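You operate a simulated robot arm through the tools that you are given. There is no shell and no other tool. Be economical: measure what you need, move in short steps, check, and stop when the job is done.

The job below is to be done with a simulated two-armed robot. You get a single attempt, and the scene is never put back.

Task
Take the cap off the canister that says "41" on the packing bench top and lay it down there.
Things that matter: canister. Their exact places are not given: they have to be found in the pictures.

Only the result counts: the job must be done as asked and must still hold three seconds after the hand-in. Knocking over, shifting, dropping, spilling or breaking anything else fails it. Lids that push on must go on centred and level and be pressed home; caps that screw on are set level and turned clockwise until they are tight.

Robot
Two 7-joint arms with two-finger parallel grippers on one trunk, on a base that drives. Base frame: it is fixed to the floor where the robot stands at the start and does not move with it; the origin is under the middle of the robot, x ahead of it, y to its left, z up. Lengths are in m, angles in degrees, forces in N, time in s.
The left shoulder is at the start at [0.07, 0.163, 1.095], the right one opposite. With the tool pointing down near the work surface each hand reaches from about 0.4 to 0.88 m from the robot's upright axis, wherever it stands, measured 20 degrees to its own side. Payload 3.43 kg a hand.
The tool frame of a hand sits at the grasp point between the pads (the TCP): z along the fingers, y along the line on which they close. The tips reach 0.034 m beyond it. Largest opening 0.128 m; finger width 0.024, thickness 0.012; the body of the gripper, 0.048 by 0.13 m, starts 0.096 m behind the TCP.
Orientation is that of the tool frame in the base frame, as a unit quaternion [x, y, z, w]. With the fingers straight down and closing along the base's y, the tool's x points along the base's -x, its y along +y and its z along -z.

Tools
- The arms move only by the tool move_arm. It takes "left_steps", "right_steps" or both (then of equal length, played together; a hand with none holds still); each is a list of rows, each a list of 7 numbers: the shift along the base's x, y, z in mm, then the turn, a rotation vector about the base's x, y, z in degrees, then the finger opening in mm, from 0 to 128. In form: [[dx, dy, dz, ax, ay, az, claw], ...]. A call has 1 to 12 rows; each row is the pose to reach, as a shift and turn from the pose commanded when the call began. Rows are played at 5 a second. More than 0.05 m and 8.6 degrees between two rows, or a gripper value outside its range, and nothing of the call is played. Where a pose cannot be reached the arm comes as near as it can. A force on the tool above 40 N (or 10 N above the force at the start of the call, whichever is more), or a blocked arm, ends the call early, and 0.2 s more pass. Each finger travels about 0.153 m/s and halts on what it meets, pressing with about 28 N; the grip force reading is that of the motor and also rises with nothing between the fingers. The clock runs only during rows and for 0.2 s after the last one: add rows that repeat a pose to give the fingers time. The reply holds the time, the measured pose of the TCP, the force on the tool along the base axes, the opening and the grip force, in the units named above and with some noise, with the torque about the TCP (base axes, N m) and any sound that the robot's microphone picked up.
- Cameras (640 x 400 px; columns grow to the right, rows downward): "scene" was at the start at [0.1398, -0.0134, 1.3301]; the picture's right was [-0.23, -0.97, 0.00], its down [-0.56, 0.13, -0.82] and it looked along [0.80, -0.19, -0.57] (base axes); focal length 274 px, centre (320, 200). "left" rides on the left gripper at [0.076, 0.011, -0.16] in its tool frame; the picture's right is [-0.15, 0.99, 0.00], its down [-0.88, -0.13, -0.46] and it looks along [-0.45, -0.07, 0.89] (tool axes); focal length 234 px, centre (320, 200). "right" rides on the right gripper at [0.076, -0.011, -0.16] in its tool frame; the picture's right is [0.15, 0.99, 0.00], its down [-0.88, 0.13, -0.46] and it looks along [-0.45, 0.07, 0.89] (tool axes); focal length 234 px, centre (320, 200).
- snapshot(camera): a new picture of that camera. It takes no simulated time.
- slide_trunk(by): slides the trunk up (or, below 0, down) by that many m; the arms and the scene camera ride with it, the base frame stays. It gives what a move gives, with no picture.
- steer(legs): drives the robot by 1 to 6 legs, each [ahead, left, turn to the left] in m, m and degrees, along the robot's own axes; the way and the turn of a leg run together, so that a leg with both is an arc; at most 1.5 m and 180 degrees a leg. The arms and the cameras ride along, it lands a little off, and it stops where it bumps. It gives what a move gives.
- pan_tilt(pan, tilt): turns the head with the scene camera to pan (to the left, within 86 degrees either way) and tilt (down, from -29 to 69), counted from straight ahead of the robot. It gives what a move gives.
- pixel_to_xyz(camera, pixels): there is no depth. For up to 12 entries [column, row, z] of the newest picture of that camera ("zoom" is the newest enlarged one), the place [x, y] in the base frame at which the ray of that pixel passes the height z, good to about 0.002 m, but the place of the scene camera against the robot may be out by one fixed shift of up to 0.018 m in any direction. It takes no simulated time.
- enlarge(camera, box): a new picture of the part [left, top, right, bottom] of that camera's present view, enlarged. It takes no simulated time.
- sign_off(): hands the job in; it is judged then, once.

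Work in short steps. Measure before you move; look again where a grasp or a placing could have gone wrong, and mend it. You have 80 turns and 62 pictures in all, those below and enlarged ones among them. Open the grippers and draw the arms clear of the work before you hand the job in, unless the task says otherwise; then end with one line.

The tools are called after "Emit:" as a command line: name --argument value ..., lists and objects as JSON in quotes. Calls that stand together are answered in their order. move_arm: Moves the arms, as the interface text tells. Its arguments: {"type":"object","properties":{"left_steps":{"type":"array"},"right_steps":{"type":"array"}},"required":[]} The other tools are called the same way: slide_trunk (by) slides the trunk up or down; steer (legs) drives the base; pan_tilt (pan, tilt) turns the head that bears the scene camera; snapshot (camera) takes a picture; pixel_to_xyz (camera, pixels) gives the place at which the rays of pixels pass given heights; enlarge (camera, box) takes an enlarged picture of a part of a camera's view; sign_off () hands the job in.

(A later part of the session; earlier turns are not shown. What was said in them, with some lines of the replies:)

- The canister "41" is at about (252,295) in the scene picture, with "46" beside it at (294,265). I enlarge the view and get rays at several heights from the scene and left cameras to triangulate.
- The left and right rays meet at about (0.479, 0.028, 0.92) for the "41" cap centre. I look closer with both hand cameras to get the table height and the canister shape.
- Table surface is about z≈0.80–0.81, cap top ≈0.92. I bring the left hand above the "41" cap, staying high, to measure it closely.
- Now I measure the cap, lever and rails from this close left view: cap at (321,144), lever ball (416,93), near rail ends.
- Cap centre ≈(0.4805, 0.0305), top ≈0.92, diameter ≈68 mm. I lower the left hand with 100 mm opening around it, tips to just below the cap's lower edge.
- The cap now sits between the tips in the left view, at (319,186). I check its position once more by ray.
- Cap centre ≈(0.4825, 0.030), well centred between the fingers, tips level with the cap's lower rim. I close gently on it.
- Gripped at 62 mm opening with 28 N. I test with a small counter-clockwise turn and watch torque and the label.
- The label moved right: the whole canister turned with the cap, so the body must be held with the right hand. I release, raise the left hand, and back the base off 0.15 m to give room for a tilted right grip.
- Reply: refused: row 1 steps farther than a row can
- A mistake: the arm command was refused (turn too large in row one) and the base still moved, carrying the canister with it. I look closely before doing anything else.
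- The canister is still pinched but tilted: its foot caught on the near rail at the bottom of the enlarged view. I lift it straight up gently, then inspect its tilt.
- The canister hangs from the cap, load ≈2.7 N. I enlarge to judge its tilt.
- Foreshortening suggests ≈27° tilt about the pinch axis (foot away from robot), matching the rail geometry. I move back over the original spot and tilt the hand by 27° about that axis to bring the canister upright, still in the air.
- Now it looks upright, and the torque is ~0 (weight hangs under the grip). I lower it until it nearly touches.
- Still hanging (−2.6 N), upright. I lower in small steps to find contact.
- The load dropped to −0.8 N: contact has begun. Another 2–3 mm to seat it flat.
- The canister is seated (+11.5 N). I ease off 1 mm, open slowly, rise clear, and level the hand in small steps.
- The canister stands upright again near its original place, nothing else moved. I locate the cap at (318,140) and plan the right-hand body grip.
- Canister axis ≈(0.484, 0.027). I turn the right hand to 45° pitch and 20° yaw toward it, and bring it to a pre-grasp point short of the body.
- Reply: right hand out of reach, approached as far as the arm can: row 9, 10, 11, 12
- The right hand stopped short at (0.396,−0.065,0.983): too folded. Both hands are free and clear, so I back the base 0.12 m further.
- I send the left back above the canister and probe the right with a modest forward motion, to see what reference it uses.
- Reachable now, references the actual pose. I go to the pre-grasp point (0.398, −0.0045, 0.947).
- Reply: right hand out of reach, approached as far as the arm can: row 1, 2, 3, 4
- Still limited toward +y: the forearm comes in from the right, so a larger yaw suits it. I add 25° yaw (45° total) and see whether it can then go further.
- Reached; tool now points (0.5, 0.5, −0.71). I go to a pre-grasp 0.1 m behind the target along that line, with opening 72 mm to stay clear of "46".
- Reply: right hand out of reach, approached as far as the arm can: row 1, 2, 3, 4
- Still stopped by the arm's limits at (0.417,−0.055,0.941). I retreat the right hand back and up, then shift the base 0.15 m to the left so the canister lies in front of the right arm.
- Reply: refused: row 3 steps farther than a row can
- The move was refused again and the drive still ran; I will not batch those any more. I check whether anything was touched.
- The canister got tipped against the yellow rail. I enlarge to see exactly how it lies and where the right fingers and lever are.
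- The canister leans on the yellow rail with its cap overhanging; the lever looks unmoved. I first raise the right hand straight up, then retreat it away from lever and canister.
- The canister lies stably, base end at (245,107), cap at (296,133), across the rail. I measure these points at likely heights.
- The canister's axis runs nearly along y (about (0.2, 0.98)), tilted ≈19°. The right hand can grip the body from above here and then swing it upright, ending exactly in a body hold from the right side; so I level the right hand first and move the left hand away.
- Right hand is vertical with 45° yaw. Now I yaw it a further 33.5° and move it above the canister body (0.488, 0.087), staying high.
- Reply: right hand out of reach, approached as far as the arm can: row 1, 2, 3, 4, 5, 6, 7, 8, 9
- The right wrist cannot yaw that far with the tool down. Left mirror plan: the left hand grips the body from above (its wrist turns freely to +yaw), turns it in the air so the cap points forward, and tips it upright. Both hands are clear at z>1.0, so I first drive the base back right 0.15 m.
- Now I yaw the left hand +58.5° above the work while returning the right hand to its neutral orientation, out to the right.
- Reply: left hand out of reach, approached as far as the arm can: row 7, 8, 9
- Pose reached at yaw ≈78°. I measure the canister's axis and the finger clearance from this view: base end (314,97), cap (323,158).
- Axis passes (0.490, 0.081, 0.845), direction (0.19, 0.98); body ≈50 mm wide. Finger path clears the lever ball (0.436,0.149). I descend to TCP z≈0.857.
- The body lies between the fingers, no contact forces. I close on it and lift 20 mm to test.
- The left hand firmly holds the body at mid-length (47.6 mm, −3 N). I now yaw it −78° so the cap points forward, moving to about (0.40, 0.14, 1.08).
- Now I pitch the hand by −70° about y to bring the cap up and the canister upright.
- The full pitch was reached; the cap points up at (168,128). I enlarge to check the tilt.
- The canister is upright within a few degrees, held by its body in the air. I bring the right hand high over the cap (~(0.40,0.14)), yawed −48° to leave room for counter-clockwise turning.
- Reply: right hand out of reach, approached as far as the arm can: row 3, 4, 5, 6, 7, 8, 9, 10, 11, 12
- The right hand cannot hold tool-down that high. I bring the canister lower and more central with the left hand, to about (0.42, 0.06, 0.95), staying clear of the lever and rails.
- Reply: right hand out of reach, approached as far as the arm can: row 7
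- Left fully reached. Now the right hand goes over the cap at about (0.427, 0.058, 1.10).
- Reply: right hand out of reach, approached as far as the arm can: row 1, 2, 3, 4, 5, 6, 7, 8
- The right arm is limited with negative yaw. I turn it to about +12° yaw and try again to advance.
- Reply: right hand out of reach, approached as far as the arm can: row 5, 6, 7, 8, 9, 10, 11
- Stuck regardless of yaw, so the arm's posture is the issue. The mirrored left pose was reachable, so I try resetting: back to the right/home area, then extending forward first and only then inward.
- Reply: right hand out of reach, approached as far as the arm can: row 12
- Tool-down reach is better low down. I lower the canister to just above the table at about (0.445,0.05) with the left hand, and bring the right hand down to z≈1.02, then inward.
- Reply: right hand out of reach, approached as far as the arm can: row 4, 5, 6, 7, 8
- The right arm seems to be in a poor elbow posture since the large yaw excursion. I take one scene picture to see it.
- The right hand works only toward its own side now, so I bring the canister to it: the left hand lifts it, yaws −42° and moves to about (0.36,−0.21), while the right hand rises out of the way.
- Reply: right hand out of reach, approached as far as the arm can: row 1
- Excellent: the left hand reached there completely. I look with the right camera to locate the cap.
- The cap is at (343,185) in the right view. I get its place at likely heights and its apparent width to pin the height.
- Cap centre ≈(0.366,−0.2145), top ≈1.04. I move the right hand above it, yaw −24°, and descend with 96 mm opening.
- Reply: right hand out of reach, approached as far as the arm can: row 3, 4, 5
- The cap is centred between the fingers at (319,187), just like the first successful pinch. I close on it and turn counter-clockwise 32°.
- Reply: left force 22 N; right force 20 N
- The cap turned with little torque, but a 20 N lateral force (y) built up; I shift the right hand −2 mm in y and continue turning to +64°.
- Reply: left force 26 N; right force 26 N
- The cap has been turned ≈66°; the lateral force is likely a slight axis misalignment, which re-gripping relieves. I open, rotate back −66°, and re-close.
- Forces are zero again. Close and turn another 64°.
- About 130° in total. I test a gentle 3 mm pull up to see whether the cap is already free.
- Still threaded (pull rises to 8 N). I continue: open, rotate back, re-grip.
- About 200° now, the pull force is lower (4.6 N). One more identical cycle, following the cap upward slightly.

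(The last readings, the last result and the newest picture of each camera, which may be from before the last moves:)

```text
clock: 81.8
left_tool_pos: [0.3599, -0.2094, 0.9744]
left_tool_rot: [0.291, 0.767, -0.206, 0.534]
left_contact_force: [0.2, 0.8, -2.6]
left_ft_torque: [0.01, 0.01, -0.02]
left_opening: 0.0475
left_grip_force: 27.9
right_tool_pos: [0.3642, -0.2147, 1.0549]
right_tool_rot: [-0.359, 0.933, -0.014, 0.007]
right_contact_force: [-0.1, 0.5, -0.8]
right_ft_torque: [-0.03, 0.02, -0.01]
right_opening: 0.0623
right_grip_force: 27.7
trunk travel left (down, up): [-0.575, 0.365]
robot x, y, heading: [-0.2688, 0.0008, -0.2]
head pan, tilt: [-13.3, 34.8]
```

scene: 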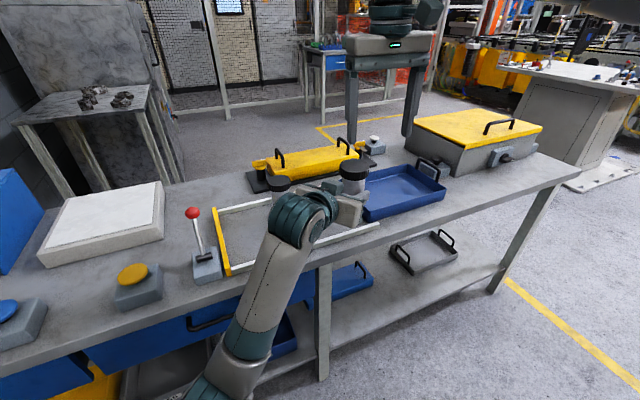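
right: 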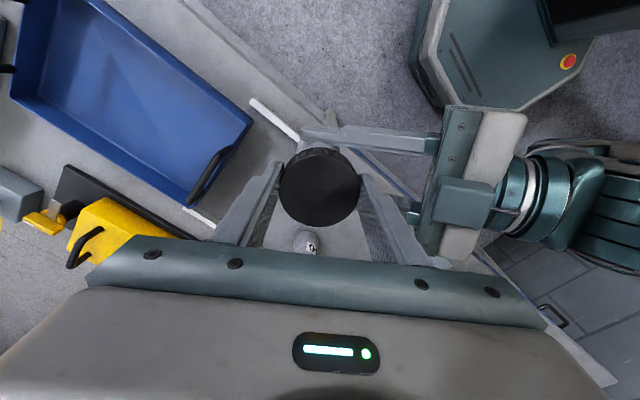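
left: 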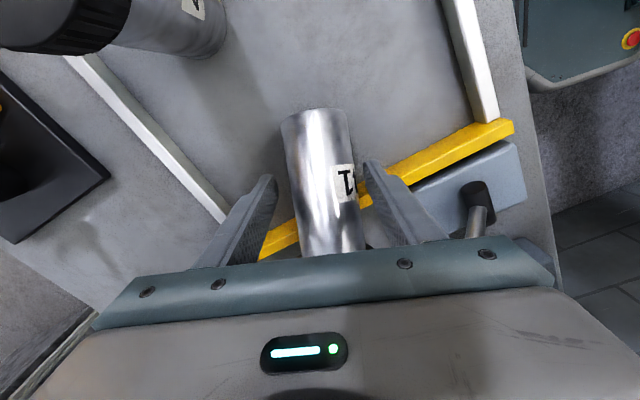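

All lateral forces vanished and the right carries ≈0.8 N: the cap is free. I lift it straight up.

Emit:
move_arm --right_steps '[[0, 0, 6, 0, 0, 0, 40], [0, 0, 14, 0, 0, 0, 40], [0, 0, 25, 0, 0, 0, 40], [0, 0, 40, 0, 0, 0, 40], [0, 0, 55, 0, 0, 0, 40], [0, 0, 55, 0, 0, 0, 40]]'

Emit:
snapshot --camera "scene"

```text
clock: 83.2
left_tool_pos: [0.3598, -0.209, 0.9753]
left_tool_rot: [0.29, 0.766, -0.206, 0.535]
left_contact_force: [0.4, -0.4, -2.8]
left_ft_torque: [0.01, 0.0, 0.03]
left_opening: 0.0479
left_grip_force: 27.9
right_tool_pos: [0.3651, -0.2158, 1.1102]
right_tool_rot: [-0.358, 0.934, -0.014, 0.008]
right_contact_force: [1.3, -1.2, -0.1]
right_ft_torque: [0.02, -0.01, -0.02]
right_opening: 0.0626
right_grip_force: 28.2
trunk travel left (down, up): [-0.575, 0.365]
robot x, y, heading: [-0.2695, -0.0016, -0.1]
head pan, tilt: [-13.3, 34.8]
```

```text
4 pictures are left
```

scene: 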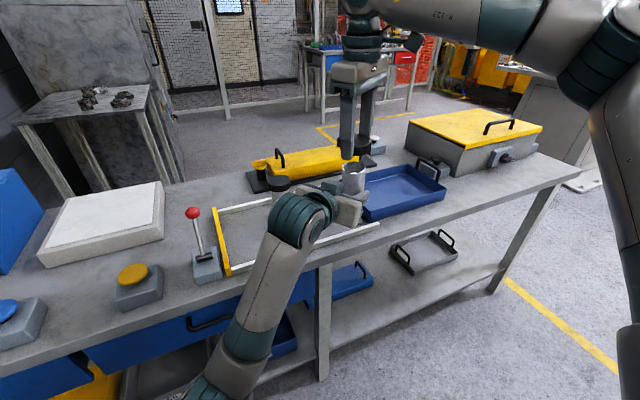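

The cap is off and in the right hand. Now the left hand carries the open canister back, upright, over its area (0.445, 0.05).

Emit:
move_arm --left_steps '[[9, 20, 0, 0, 0, 0, 30], [19, 45, 0, 0, 0, 0, 30], [29, 70, 0, 0, 0, 4, 30], [39, 95, 0, 0, 0, 8, 30], [49, 125, 0, 0, 0, 14, 30], [59, 155, 0, 0, 0, 20, 30], [69, 185, 0, 0, 0, 26, 30], [79, 215, 0, 0, 0, 32, 30], [84, 240, 0, 0, 0, 37, 30], [84, 260, 0, 0, 0, 42, 30], [84, 260, -20, 0, 0, 42, 30], [84, 260, -50, 0, 0, 42, 30]]'

Emit:
enlarge --camera "scene" --box '[180, 140, 320, 280]'

```text
clock: 85.8
left_tool_pos: [0.4441, 0.0516, 0.9242]
left_tool_rot: [-0.003, 0.821, -0.001, 0.572]
left_contact_force: [0.0, 0.1, -2.9]
left_ft_torque: [0.01, 0.1, -0.03]
left_opening: 0.0478
left_grip_force: 28.0
right_tool_pos: [0.3655, -0.2146, 1.1104]
right_tool_rot: [-0.358, 0.934, -0.014, 0.007]
right_contact_force: [0.3, -0.3, -0.3]
right_ft_torque: [-0.01, 0.01, 0.03]
right_opening: 0.0624
right_grip_force: 27.6
trunk travel left (down, up): [-0.575, 0.365]
robot x, y, heading: [-0.2702, -0.0004, -0.1]
head pan, tilt: [-13.3, 34.8]
```

```text
2.86 times, centred on (250, 210) of scene
```

zoom: 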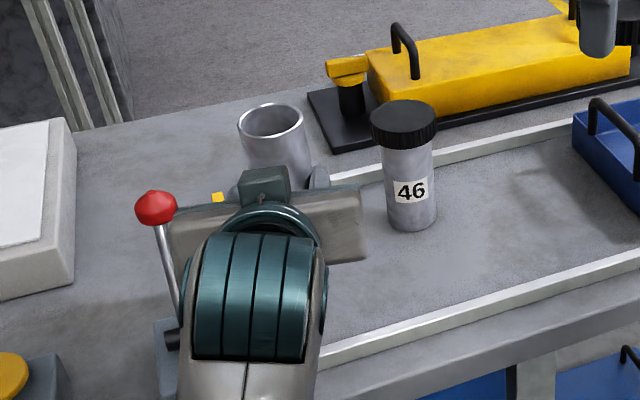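

The open canister is upright. I shift 15 mm away from the lever and lower toward the table.

Emit:
move_arm --left_steps '[[8, -15, 0, 0, 0, 0, 30], [8, -15, -20, 0, 0, 0, 30], [8, -15, -40, 0, 0, 0, 30], [8, -15, -50, 0, 0, 0, 30], [8, -15, -56, 0, 0, 0, 30], [8, -15, -56, 0, 0, 0, 30]]'

```text
clock: 87.4
left_tool_pos: [0.4706, 0.0647, 0.898]
left_tool_rot: [-0.004, 0.804, 0.024, 0.595]
left_contact_force: [-0.4, 0.3, -3.4]
left_ft_torque: [0.02, 0.04, -0.01]
left_opening: 0.0478
left_grip_force: 28.5
right_tool_pos: [0.3663, -0.2152, 1.1105]
right_tool_rot: [-0.358, 0.934, -0.013, 0.007]
right_contact_force: [1.0, 0.0, -1.0]
right_ft_torque: [0.0, 0.01, -0.02]
right_opening: 0.0626
right_grip_force: 28.1
trunk travel left (down, up): [-0.575, 0.365]
robot x, y, heading: [-0.2683, 0.0011, 0.1]
head pan, tilt: [-13.3, 34.8]
stopped in row 6 (left hand): the arm was blocked; the commanded pose is now the measured one
```

The arm itself (likely forearm at the table edge) was blocked; the canister is unaffected (no tool force). Raising the trunk will lift the elbow, so I slide up 0.15 m before lowering again.

Emit:
slide_trunk --by 0.15

```text
clock: 89.1
left_tool_pos: [0.4708, 0.0649, 1.0488]
left_tool_rot: [-0.004, 0.804, 0.024, 0.594]
left_contact_force: [0.2, 0.1, -2.6]
left_ft_torque: [0.03, 0.05, 0.0]
left_opening: 0.0479
left_grip_force: 28.0
right_tool_pos: [0.364, -0.2143, 1.259]
right_tool_rot: [-0.358, 0.934, -0.014, 0.006]
right_contact_force: [-0.4, -0.7, 0.6]
right_ft_torque: [0.0, 0.0, 0.0]
right_opening: 0.0621
right_grip_force: 27.3
trunk travel left (down, up): [-0.725, 0.215]
robot x, y, heading: [-0.2686, 0.002, -0.1]
head pan, tilt: [-13.3, 34.8]
```

I correct the ≈4° orientation disturbance and lower again over (0.452, 0.037), stopping at z≈0.885 first.

Emit:
move_arm --left_steps '[[-10, -14, 0, -2.3, 3.2, -1.74, 30], [-19, -28, -20, -2.3, 3.2, -1.74, 30], [-19, -28, -55, -2.3, 3.2, -1.74, 30], [-19, -28, -90, -2.3, 3.2, -1.74, 30], [-19, -28, -120, -2.3, 3.2, -1.74, 30], [-19, -28, -145, -2.3, 3.2, -1.74, 30], [-19, -28, -164, -2.3, 3.2, -1.74, 30], [-19, -28, -164, -2.3, 3.2, -1.74, 30]]'

```text
clock: 90.2
left_tool_pos: [0.4971, 0.0856, 1.0385]
left_tool_rot: [0.006, 0.772, 0.045, 0.634]
left_contact_force: [-0.5, -0.5, -2.4]
left_ft_torque: [0.0, 0.03, 0.0]
left_opening: 0.0478
left_grip_force: 27.8
right_tool_pos: [0.366, -0.215, 1.2602]
right_tool_rot: [-0.359, 0.933, -0.013, 0.007]
right_contact_force: [0.0, -0.8, -0.1]
right_ft_torque: [0.01, 0.03, 0.0]
right_opening: 0.0621
right_grip_force: 27.9
trunk travel left (down, up): [-0.725, 0.215]
robot x, y, heading: [-0.266, -0.0007, -0.2]
head pan, tilt: [-13.3, 34.8]
stopped in row 5 (left hand): the arm was blocked; the commanded pose is now the measured one
```

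Blocked again while moving back/down: the elbow is folding against the robot's own body. Extending the arm more is the remedy, so I drive the base back 0.15 m (all held objects are high and clear).

Emit:
steer --legs '[[-0.15, 0, 0]]'

```text
clock: 91.6
left_tool_pos: [0.3475, 0.086, 1.0385]
left_tool_rot: [0.006, 0.772, 0.044, 0.634]
left_contact_force: [-0.4, 0.0, -2.2]
left_ft_torque: [0.01, 0.05, 0.02]
left_opening: 0.0477
left_grip_force: 27.8
right_tool_pos: [0.2166, -0.2139, 1.2574]
right_tool_rot: [-0.358, 0.934, -0.013, 0.006]
right_contact_force: [-0.3, 0.2, 0.0]
right_ft_torque: [0.01, 0.01, 0.02]
right_opening: 0.0622
right_grip_force: 27.6
trunk travel left (down, up): [-0.725, 0.215]
robot x, y, heading: [-0.4185, 0.0038, 0.1]
head pan, tilt: [-13.3, 34.8]
```

Now extend the left hand forward to (0.45, 0.037) while restoring the upright orientation (10° correction), then start lowering.

Emit:
move_arm --left_steps '[[25, -5, 0, 0, 0, 0, 30], [50, -15, 0, -1.2, 2.25, -0.5, 30], [75, -30, 0, -2.4, 4.5, -1.06, 30], [95, -42, 0, -3.6, 6.8, -1.6, 30], [103, -49, 0, -4.84, 9.03, -2.13, 30], [103, -49, -20, -4.84, 9.03, -2.13, 30], [103, -49, -50, -4.84, 9.03, -2.13, 30], [103, -49, -80, -4.84, 9.03, -2.13, 30], [103, -49, -110, -4.84, 9.03, -2.13, 30], [103, -49, -135, -4.84, 9.03, -2.13, 30], [103, -49, -150, -4.84, 9.03, -2.13, 30]]'

```text
clock: 94.2
left_tool_pos: [0.4713, 0.0954, 0.9059]
left_tool_rot: [-0.007, 0.811, 0.038, 0.584]
left_contact_force: [0.1, 0.4, -2.6]
left_ft_torque: [-0.03, 0.07, 0.01]
left_opening: 0.0478
left_grip_force: 28.1
right_tool_pos: [0.2151, -0.214, 1.2595]
right_tool_rot: [-0.358, 0.934, -0.014, 0.007]
right_contact_force: [-0.4, 0.6, -0.6]
right_ft_torque: [0.01, 0.01, -0.01]
right_opening: 0.0623
right_grip_force: 28.0
trunk travel left (down, up): [-0.725, 0.215]
robot x, y, heading: [-0.4177, -0.0042, 0.1]
head pan, tilt: [-13.3, 34.8]
stopped in row 11 (left hand): the arm was blocked; the commanded pose is now the measured one
```

Blocked once more with a +y deviation. I need to see what the left arm touches.

Emit:
snapshot --camera "scene"

```text
2 pictures are left
```

scene: 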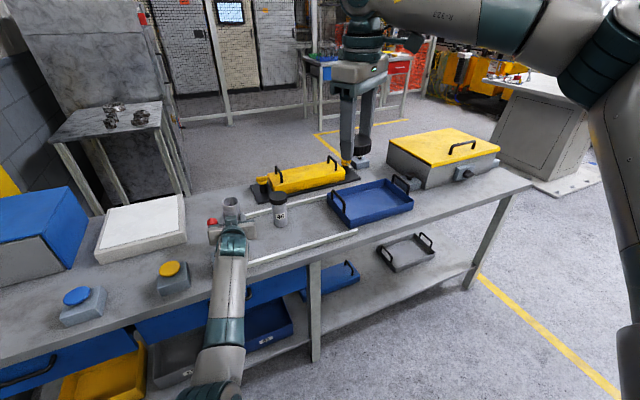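

The forearm rises from below the table's front edge and rests on it when the hand is low this far in. Placing the canister nearer the edge (x≈0.40, still inside the rails) keeps the wrist off the table. I first ease −y and up, away from the lever, restoring orientation.

Emit:
move_arm --left_steps '[[0, -6, 4, 0, 0, 0, 30], [0, -14, 12, 0, 0, 0, 30], [0, -22, 30, 0, 0, 0, 30], [-5, -30, 60, -1.7, 0.9, -1.45, 30], [-15, -40, 75, -3.4, 1.8, -2.9, 30], [-35, -50, 75, -3.4, 1.8, -2.9, 30], [-55, -58, 75, -3.4, 1.8, -2.9, 30], [-73, -62, 75, -3.4, 1.8, -2.9, 30], [-73, -62, 75, -3.4, 1.8, -2.9, 30]]'

```text
clock: 96.0
left_tool_pos: [0.4299, 0.1153, 1.0027]
left_tool_rot: [-0.001, 0.802, 0.063, 0.594]
left_contact_force: [3.9, -13.0, -1.5]
left_ft_torque: [-0.64, -0.17, -0.08]
left_opening: 0.0477
left_grip_force: 28.2
right_tool_pos: [0.216, -0.2189, 1.2591]
right_tool_rot: [-0.357, 0.934, -0.014, 0.006]
right_contact_force: [0.9, 0.6, 0.3]
right_ft_torque: [0.0, -0.01, 0.03]
right_opening: 0.0623
right_grip_force: 27.7
trunk travel left (down, up): [-0.725, 0.215]
robot x, y, heading: [-0.4167, -0.003, -0.1]
head pan, tilt: [-13.3, 34.8]
stopped in row 8 (left hand): the arm was blocked; the commanded pose is now the measured one
```

The canister touches near the lever ball; with this yaw the elbow collides with the torso when moving right. I raise straight up, then yaw −46° (as worked before) while moving right, toward (0.43, −0.10, 1.06).

Emit:
move_arm --left_steps '[[0, 0, 15, 0, 0, 0, 30], [0, 0, 35, 0, 0, 0, 30], [0, 0, 60, 0, 0, 0, 30], [0, -15, 60, -0.69, 0.75, -6.6, 30], [0, -40, 60, -1.38, 1.5, -13.1, 30], [0, -70, 60, -2.07, 2.26, -19.7, 30], [0, -100, 60, -2.75, 3.0, -26.3, 30], [0, -130, 60, -3.44, 3.77, -32.9, 30], [0, -160, 60, -4.13, 4.53, -39.4, 30], [0, -190, 60, -4.82, 5.28, -46, 30], [0, -215, 60, -4.82, 5.28, -46, 30], [0, -215, 60, -4.82, 5.28, -46, 30]]'

```text
clock: 98.6
left_tool_pos: [0.429, -0.0961, 1.0643]
left_tool_rot: [0.289, 0.768, -0.207, 0.533]
left_contact_force: [-0.8, -0.2, -2.8]
left_ft_torque: [0.01, 0.03, -0.02]
left_opening: 0.0477
left_grip_force: 28.1
right_tool_pos: [0.2147, -0.2159, 1.2593]
right_tool_rot: [-0.357, 0.934, -0.014, 0.007]
right_contact_force: [0.1, -0.1, 0.2]
right_ft_torque: [-0.03, 0.02, 0.03]
right_opening: 0.0621
right_grip_force: 28.1
trunk travel left (down, up): [-0.725, 0.215]
robot x, y, heading: [-0.4177, 0.0001, -0.0]
head pan, tilt: [-13.3, 34.8]
```

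Worked perfectly: upright orientation restored, free of contact. Now lower to z≈0.875.

Emit:
move_arm --left_steps '[[0, 0, -35, 0, 0, 0, 30], [0, 0, -70, 0, 0, 0, 30], [0, 0, -105, 0, 0, 0, 30], [0, 0, -135, 0, 0, 0, 30], [0, 0, -160, 0, 0, 0, 30], [0, 0, -175, 0, 0, 0, 30], [0, 0, -185, 0, 0, 0, 30], [0, 0, -189, 0, 0, 0, 30]]'

```text
clock: 100.4
left_tool_pos: [0.4292, -0.0967, 0.8744]
left_tool_rot: [0.289, 0.768, -0.206, 0.534]
left_contact_force: [-0.3, -0.2, -2.9]
left_ft_torque: [0.03, 0.04, 0.03]
left_opening: 0.0477
left_grip_force: 28.0
right_tool_pos: [0.2153, -0.2156, 1.2587]
right_tool_rot: [-0.357, 0.934, -0.012, 0.007]
right_contact_force: [0.4, 0.2, -0.7]
right_ft_torque: [0.03, 0.01, 0.0]
right_opening: 0.0623
right_grip_force: 27.6
trunk travel left (down, up): [-0.725, 0.215]
robot x, y, heading: [-0.421, -0.0026, -0.4]
head pan, tilt: [-13.3, 34.8]
```

Still free-hanging. I go down in 3 mm steps to find the table.

Emit:
move_arm --left_steps '[[0, 0, -3, 0, 0, 0, 30], [0, 0, -6, 0, 0, 0, 30], [0, 0, -9, 0, 0, 0, 30], [0, 0, -12, 0, 0, 0, 30], [0, 0, -12, 0, 0, 0, 30]]'

```text
clock: 101.6
left_tool_pos: [0.4284, -0.0972, 0.8628]
left_tool_rot: [0.29, 0.767, -0.207, 0.533]
left_contact_force: [-0.2, -0.6, -3.0]
left_ft_torque: [0.08, 0.04, 0.06]
left_opening: 0.0479
left_grip_force: 27.7
right_tool_pos: [0.2146, -0.2157, 1.2598]
right_tool_rot: [-0.357, 0.934, -0.013, 0.007]
right_contact_force: [-0.1, -0.4, -0.3]
right_ft_torque: [0.02, 0.0, -0.02]
right_opening: 0.0622
right_grip_force: 28.0
trunk travel left (down, up): [-0.725, 0.215]
robot x, y, heading: [-0.4161, -0.0022, -0.2]
head pan, tilt: [-13.3, 34.8]
```

Emit:
move_arm --left_steps '[[0, 0, -2, 0, 0, 0, 30], [0, 0, -4, 0, 0, 0, 30], [0, 0, -6, 0, 0, 0, 30], [0, 0, -8, 0, 0, 0, 30], [0, 0, -8, 0, 0, 0, 30]]'

```text
clock: 102.8
left_tool_pos: [0.4284, -0.0983, 0.8585]
left_tool_rot: [0.289, 0.766, -0.206, 0.536]
left_contact_force: [6.1, 0.8, 19.0]
left_ft_torque: [0.15, -0.51, 0.08]
left_opening: 0.0475
left_grip_force: 28.5
right_tool_pos: [0.213, -0.2157, 1.2601]
right_tool_rot: [-0.357, 0.934, -0.014, 0.008]
right_contact_force: [0.2, -0.3, -0.3]
right_ft_torque: [0.05, 0.01, 0.01]
right_opening: 0.062
right_grip_force: 27.4
trunk travel left (down, up): [-0.725, 0.215]
robot x, y, heading: [-0.4172, 0.0002, -0.1]
head pan, tilt: [-13.3, 34.8]
```

The canister has touched down (19 N). I ease up 4 mm so it just rests, open gently, and withdraw along the finger direction.

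Emit:
move_arm --left_steps '[[0, 0, 3, 0, 0, 0, 30], [0, 0, 3.5, 0, 0, 0, 30], [0, 0, 3.5, 0, 0, 0, 54], [0, 0, 3.5, 0, 0, 0, 62], [0, 0, 3.5, 0, 0, 0, 70], [0, 0, 3.5, 0, 0, 0, 70], [-14, 12.6, 10, 0, 0, 0, 70], [-28, 25, 17, 0, 0, 0, 70], [-45, 41, 28, 0, 0, 0, 70], [-63, 57, 40, 0, 0, 0, 70], [-77, 69, 70, 0, 0, 0, 70], [-85, 75, 110, 0, 0, 0, 70]]'

Emit:
snapshot --camera "scene"

```text
clock: 105.4
left_tool_pos: [0.3436, -0.022, 0.9654]
left_tool_rot: [0.289, 0.768, -0.207, 0.534]
left_contact_force: [0.1, -0.1, 0.2]
left_ft_torque: [0.04, 0.02, 0.0]
left_opening: 0.0701
left_grip_force: 0.1
right_tool_pos: [0.2139, -0.2155, 1.2593]
right_tool_rot: [-0.357, 0.934, -0.013, 0.007]
right_contact_force: [0.1, -1.5, 0.2]
right_ft_torque: [-0.02, -0.06, -0.02]
right_opening: 0.0622
right_grip_force: 28.6
trunk travel left (down, up): [-0.725, 0.215]
robot x, y, heading: [-0.4183, 0.0034, -0.1]
head pan, tilt: [-13.3, 34.8]
```

```text
1 pictures are left
```

scene: 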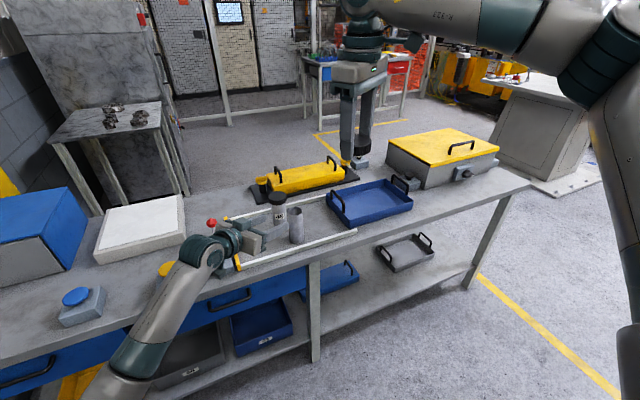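

The open "41" canister stands upright at (296,228), clear of "46". Next I level the left hand and raise it away, so its elbow is no longer in front of the table, before I drive forward to lay the cap down.

Emit:
move_arm --left_steps '[[-5, 10, 30, 0, 0, 0, 70], [-5, 20, 65, 0, 0, 0, 70], [-5, 30, 90, 5.2, 5.78, 0, 70], [0, 40, 110, 10.4, 11.56, 0, 70], [0, 50, 130, 15.6, 17.3, 0, 70], [0, 60, 150, 20.8, 23.1, 0, 70], [0, 75, 170, 26, 28.9, 0, 70], [0, 90, 190, 31.2, 34.7, 0, 70], [0, 105, 200, 36.4, 40.4, 0, 70], [0, 120, 210, 41.6, 46.2, 0, 70], [0, 135, 210, 46.8, 52, 0, 70], [0, 150, 210, 46.8, 52, 0, 70]]'

```text
clock: 108.0
left_tool_pos: [0.343, 0.1295, 1.1747]
left_tool_rot: [0.354, 0.935, 0.001, -0.001]
left_contact_force: [-0.2, 0.5, 0.2]
left_ft_torque: [0.0, 0.0, -0.02]
left_opening: 0.0701
left_grip_force: 0.1
right_tool_pos: [0.2138, -0.2144, 1.2598]
right_tool_rot: [-0.358, 0.934, -0.013, 0.007]
right_contact_force: [-0.4, 0.1, 0.4]
right_ft_torque: [-0.02, 0.04, 0.01]
right_opening: 0.0623
right_grip_force: 28.3
trunk travel left (down, up): [-0.725, 0.215]
robot x, y, heading: [-0.4202, 0.001, -0.1]
head pan, tilt: [-13.3, 34.8]
```

Left is tool-down and free. I return it to a home-like pose (rear-left, higher) to get its elbow off the table front.

Emit:
move_arm --left_steps '[[-15, 20, 15, 0, 0, 5, 70], [-30, 40, 30, 0, 0, 10, 70], [-45, 60, 45, 0, 0, 16, 70], [-60, 80, 60, 0, 0, 22, 70], [-75, 95, 75, 0, 0, 28, 70], [-95, 110, 90, 0, 0, 34, 70], [-115, 120, 100, 0, 0, 41, 70], [-140, 120, 105, 0, 0, 41, 70]]'

```text
clock: 109.8
left_tool_pos: [0.2024, 0.2479, 1.2802]
left_tool_rot: [0.003, 1.0, 0.002, 0.0]
left_contact_force: [0.3, 0.2, 0.3]
left_ft_torque: [-0.06, -0.01, 0.03]
left_opening: 0.0703
left_grip_force: 0.1
right_tool_pos: [0.2146, -0.2155, 1.2602]
right_tool_rot: [-0.358, 0.934, -0.015, 0.007]
right_contact_force: [0.0, -0.6, -0.4]
right_ft_torque: [0.03, -0.01, 0.01]
right_opening: 0.0623
right_grip_force: 28.2
trunk travel left (down, up): [-0.725, 0.215]
robot x, y, heading: [-0.4197, 0.0019, -0.4]
head pan, tilt: [-13.3, 34.8]
```

Now drive forward 0.28 m; the right hand with the cap will be above the free spot near (0.49, −0.215).

Emit:
steer --legs '[[0.28, 0, 0]]'

```text
clock: 111.7
left_tool_pos: [0.4812, 0.2474, 1.2799]
left_tool_rot: [0.003, 1.0, 0.001, 0.001]
left_contact_force: [1.1, -0.7, -0.2]
left_ft_torque: [-0.03, 0.01, -0.01]
left_opening: 0.0702
left_grip_force: 0.0
right_tool_pos: [0.4914, -0.217, 1.2615]
right_tool_rot: [-0.358, 0.934, -0.014, 0.007]
right_contact_force: [0.1, 0.0, -0.1]
right_ft_torque: [0.01, 0.04, 0.0]
right_opening: 0.0619
right_grip_force: 28.5
trunk travel left (down, up): [-0.725, 0.215]
robot x, y, heading: [-0.143, 0.0027, -0.2]
head pan, tilt: [-13.3, 34.8]
```

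I lower the cap toward the bench, shifting 15 mm away from the tray side.

Emit:
move_arm --right_steps '[[0, 5, -35, 0, 0, 0, 40], [0, 10, -70, 0, 0, 0, 40], [0, 15, -110, 0, 0, 0, 40], [0, 15, -150, 0, 0, 0, 40], [0, 15, -190, 0, 0, 0, 40], [0, 15, -230, 0, 0, 0, 40], [0, 15, -270, 0, 0, 0, 40], [0, 15, -310, 0, 0, 0, 40], [0, 15, -345, 0, 0, 0, 40], [0, 15, -375, 0, 0, 0, 40], [0, 15, -375, 0, 0, 0, 40]]'

```text
clock: 114.1
left_tool_pos: [0.4816, 0.2479, 1.2791]
left_tool_rot: [0.004, 1.0, 0.001, -0.001]
left_contact_force: [0.7, 0.8, 0.3]
left_ft_torque: [0.0, 0.02, -0.01]
left_opening: 0.07
left_grip_force: 0.2
right_tool_pos: [0.4521, -0.2507, 0.9331]
right_tool_rot: [-0.357, 0.934, -0.014, 0.008]
right_contact_force: [0.8, -0.5, -0.9]
right_ft_torque: [-0.01, 0.01, -0.01]
right_opening: 0.0623
right_grip_force: 28.1
right hand out of reach, approached as far as the arm can: row 6, 7, 8, 9, 10, 11
trunk travel left (down, up): [-0.725, 0.215]
robot x, y, heading: [-0.1387, -0.0014, -0.1]
head pan, tilt: [-13.3, 34.8]
5 turns are left
```

Five turns remain. The cap is at (0.452,−0.251) with bottom ≈0.90; I nudge the base 0.05 forward and 0.055 left to put it over the clear spot, then lower straight down with the trunk.

Emit:
steer --legs '[[0.05, 0.055, 0]]'

Emit:
slide_trunk --by -0.085

```text
clock: 115.2
left_tool_pos: [0.5295, 0.2995, 1.2807]
left_tool_rot: [0.004, 1.0, 0.003, 0.0]
left_contact_force: [0.3, -0.7, 0.5]
left_ft_torque: [0.03, -0.01, -0.01]
left_opening: 0.0699
left_grip_force: 0.1
right_tool_pos: [0.502, -0.1994, 0.935]
right_tool_rot: [-0.357, 0.934, -0.014, 0.009]
right_contact_force: [0.3, -0.4, 0.9]
right_ft_torque: [0.05, 0.01, -0.02]
right_opening: 0.062
right_grip_force: 28.4
trunk travel left (down, up): [-0.725, 0.215]
robot x, y, heading: [-0.0933, 0.0564, -0.5]
head pan, tilt: [-13.3, 34.8]
```

```text
clock: 116.4
left_tool_pos: [0.5303, 0.3017, 1.1937]
left_tool_rot: [0.004, 1.0, 0.002, -0.001]
left_contact_force: [0.6, 0.0, 0.6]
left_ft_torque: [-0.04, 0.02, 0.01]
left_opening: 0.0701
left_grip_force: 0.1
right_tool_pos: [0.5023, -0.1969, 0.8492]
right_tool_rot: [-0.357, 0.934, -0.014, 0.008]
right_contact_force: [0.7, -1.3, -0.9]
right_ft_torque: [-0.01, 0.03, 0.02]
right_opening: 0.0623
right_grip_force: 27.7
trunk travel left (down, up): [-0.64, 0.3]
robot x, y, heading: [-0.0939, 0.0529, -0.7]
head pan, tilt: [-13.3, 34.8]
4 turns are left
```

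No contact yet at TCP 0.849. I lower in two small trunk steps and read the force.

Emit:
slide_trunk --by -0.007

Emit:
slide_trunk --by -0.005

```text
clock: 116.9
left_tool_pos: [0.5311, 0.3012, 1.1865]
left_tool_rot: [0.004, 1.0, 0.002, -0.001]
left_contact_force: [-0.6, 0.5, -0.3]
left_ft_torque: [0.03, 0.0, 0.0]
left_opening: 0.07
left_grip_force: 0.1
right_tool_pos: [0.5032, -0.1965, 0.8423]
right_tool_rot: [-0.357, 0.934, -0.014, 0.008]
right_contact_force: [0.4, 0.4, -0.4]
right_ft_torque: [0.03, -0.02, 0.02]
right_opening: 0.0621
right_grip_force: 28.7
trunk travel left (down, up): [-0.633, 0.307]
robot x, y, heading: [-0.091, 0.0536, -0.5]
head pan, tilt: [-13.3, 34.8]
```

```text
clock: 117.5
left_tool_pos: [0.531, 0.3015, 1.1824]
left_tool_rot: [0.004, 1.0, 0.001, 0.0]
left_contact_force: [0.1, 0.7, -1.3]
left_ft_torque: [0.02, -0.02, -0.03]
left_opening: 0.0699
left_grip_force: 0.0
right_tool_pos: [0.5024, -0.1979, 0.8369]
right_tool_rot: [-0.357, 0.934, -0.014, 0.008]
right_contact_force: [-0.7, -0.5, 0.1]
right_ft_torque: [0.04, 0.0, 0.03]
right_opening: 0.0622
right_grip_force: 28.1
trunk travel left (down, up): [-0.628, 0.312]
robot x, y, heading: [-0.092, 0.055, -0.8]
head pan, tilt: [-13.3, 34.8]
3 turns are left
```

Still no contact at 0.837. Three more 3 mm steps, with my last picture to see the gap.

Emit:
slide_trunk --by -0.003

Emit:
slide_trunk --by -0.003

Emit:
slide_trunk --by -0.003

Emit:
enlarge --camera "scene" --box '[220, 180, 460, 360]'

```text
clock: 118.0
left_tool_pos: [0.5295, 0.3013, 1.1806]
left_tool_rot: [0.005, 1.0, 0.002, 0.0]
left_contact_force: [-0.8, -0.9, -0.2]
left_ft_torque: [-0.03, -0.06, 0.0]
left_opening: 0.0699
left_grip_force: 0.0
right_tool_pos: [0.5018, -0.1977, 0.8352]
right_tool_rot: [-0.356, 0.934, -0.013, 0.009]
right_contact_force: [-2.1, -2.3, 11.7]
right_ft_torque: [0.26, 0.45, 0.13]
right_opening: 0.0622
right_grip_force: 28.7
trunk travel left (down, up): [-0.625, 0.315]
robot x, y, heading: [-0.0911, 0.0531, -0.2]
head pan, tilt: [-13.3, 34.8]
```

```text
clock: 118.7
left_tool_pos: [0.5292, 0.3009, 1.1775]
left_tool_rot: [0.006, 1.0, 0.002, 0.0]
left_contact_force: [0.1, 0.9, -0.1]
left_ft_torque: [-0.01, 0.01, -0.01]
left_opening: 0.0697
left_grip_force: 0.1
right_tool_pos: [0.5024, -0.1974, 0.8354]
right_tool_rot: [-0.357, 0.934, -0.014, 0.01]
right_contact_force: [-10.2, -1.4, 15.8]
right_ft_torque: [0.37, 0.92, 0.28]
right_opening: 0.0621
right_grip_force: 27.6
trunk travel left (down, up): [-0.623, 0.317]
robot x, y, heading: [-0.0889, 0.0513, -0.4]
head pan, tilt: [-13.3, 34.8]
stopped: the force on the tool passed its limit (the readings are from after the stop); the commanded pose is now the measured one
```

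```text
clock: 119.3
left_tool_pos: [0.5281, 0.3001, 1.1755]
left_tool_rot: [0.006, 1.0, 0.002, 0.0]
left_contact_force: [0.6, -0.2, -0.5]
left_ft_torque: [0.02, 0.06, -0.01]
left_opening: 0.07
left_grip_force: 0.1
right_tool_pos: [0.5026, -0.1961, 0.8351]
right_tool_rot: [-0.356, 0.934, -0.014, 0.012]
right_contact_force: [-12.6, -1.2, 21.6]
right_ft_torque: [0.5, 1.24, 0.36]
right_opening: 0.0621
right_grip_force: 28.0
trunk travel left (down, up): [-0.62, 0.32]
robot x, y, heading: [-0.0923, 0.0523, -0.4]
head pan, tilt: [-13.3, 34.8]
stopped: the force on the tool passed its limit (the readings are from after the stop); the commanded pose is now the measured one
```

```text
2.22 times, centred on (340, 270) of scene
2 turns are left
```

zoom: 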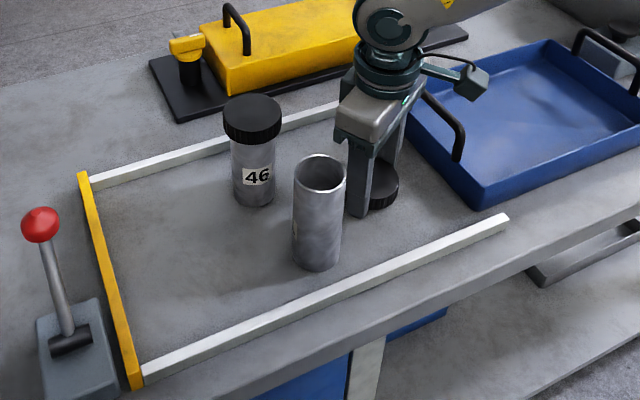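

The cap rests flat on the bench, the canister and "46" stand upright. I ease the pressure 4 mm, open the fingers, and raise straight up with the trunk.

Emit:
slide_trunk --by 0.004

Emit:
move_arm --right_steps '[[0, 0, 0, 0, 0, 0, 68], [0, 0, 0, 0, 0, 0, 76], [0, 0, 0, 0, 0, 0, 84], [0, 0, 0, 0, 0, 0, 84]]'

Emit:
slide_trunk --by 0.2

```text
clock: 119.8
left_tool_pos: [0.5299, 0.3003, 1.1788]
left_tool_rot: [0.005, 1.0, 0.002, -0.001]
left_contact_force: [-0.3, -0.6, -0.4]
left_ft_torque: [-0.03, 0.02, 0.0]
left_opening: 0.0698
left_grip_force: 0.1
right_tool_pos: [0.5043, -0.1975, 0.8366]
right_tool_rot: [-0.356, 0.934, -0.013, 0.011]
right_contact_force: [0.1, 0.3, -0.5]
right_ft_torque: [-0.01, -0.03, 0.0]
right_opening: 0.0623
right_grip_force: 28.1
trunk travel left (down, up): [-0.624, 0.316]
robot x, y, heading: [-0.0876, 0.0546, -0.3]
head pan, tilt: [-13.3, 34.8]
```

```text
clock: 120.8
left_tool_pos: [0.5306, 0.3005, 1.1804]
left_tool_rot: [0.006, 1.0, 0.002, -0.001]
left_contact_force: [0.1, 0.2, -0.3]
left_ft_torque: [0.04, 0.02, -0.02]
left_opening: 0.0699
left_grip_force: 0.1
right_tool_pos: [0.5052, -0.1966, 0.8366]
right_tool_rot: [-0.356, 0.934, -0.015, 0.011]
right_contact_force: [-1.1, -0.4, -0.5]
right_ft_torque: [0.01, 0.03, 0.01]
right_opening: 0.0838
right_grip_force: 0.1
trunk travel left (down, up): [-0.624, 0.316]
robot x, y, heading: [-0.0924, 0.0536, -0.2]
head pan, tilt: [-13.3, 34.8]
```

```text
clock: 123.0
left_tool_pos: [0.5307, 0.2997, 1.3779]
left_tool_rot: [0.005, 1.0, 0.001, 0.0]
left_contact_force: [0.4, 0.1, -0.7]
left_ft_torque: [0.01, -0.02, -0.02]
left_opening: 0.0701
left_grip_force: 0.1
right_tool_pos: [0.5052, -0.1973, 1.0368]
right_tool_rot: [-0.356, 0.934, -0.015, 0.011]
right_contact_force: [-0.4, 0.1, 0.1]
right_ft_torque: [0.0, -0.02, -0.02]
right_opening: 0.0843
right_grip_force: 0.0
trunk travel left (down, up): [-0.824, 0.116]
robot x, y, heading: [-0.0907, 0.058, -0.1]
head pan, tilt: [-13.3, 34.8]
1 turns are left
```

The right hand opened and rose with no load, so the cap should be resting on the bench. Both hands are clear, and I hand in.

Emit:
sign_off

```text
The job is handed in.
```

The cap is off canister "41" and lying on the packing bench. The canister stands upright and open beside it, but about 0.14 m from where it started, because I dragged it and knocked it over against the yellow rail before recovering it. It also pressed on the lever ball with about 13 N along the way, and I did not see the lever move. I had no pictures left to check the scene after letting go of the cap.
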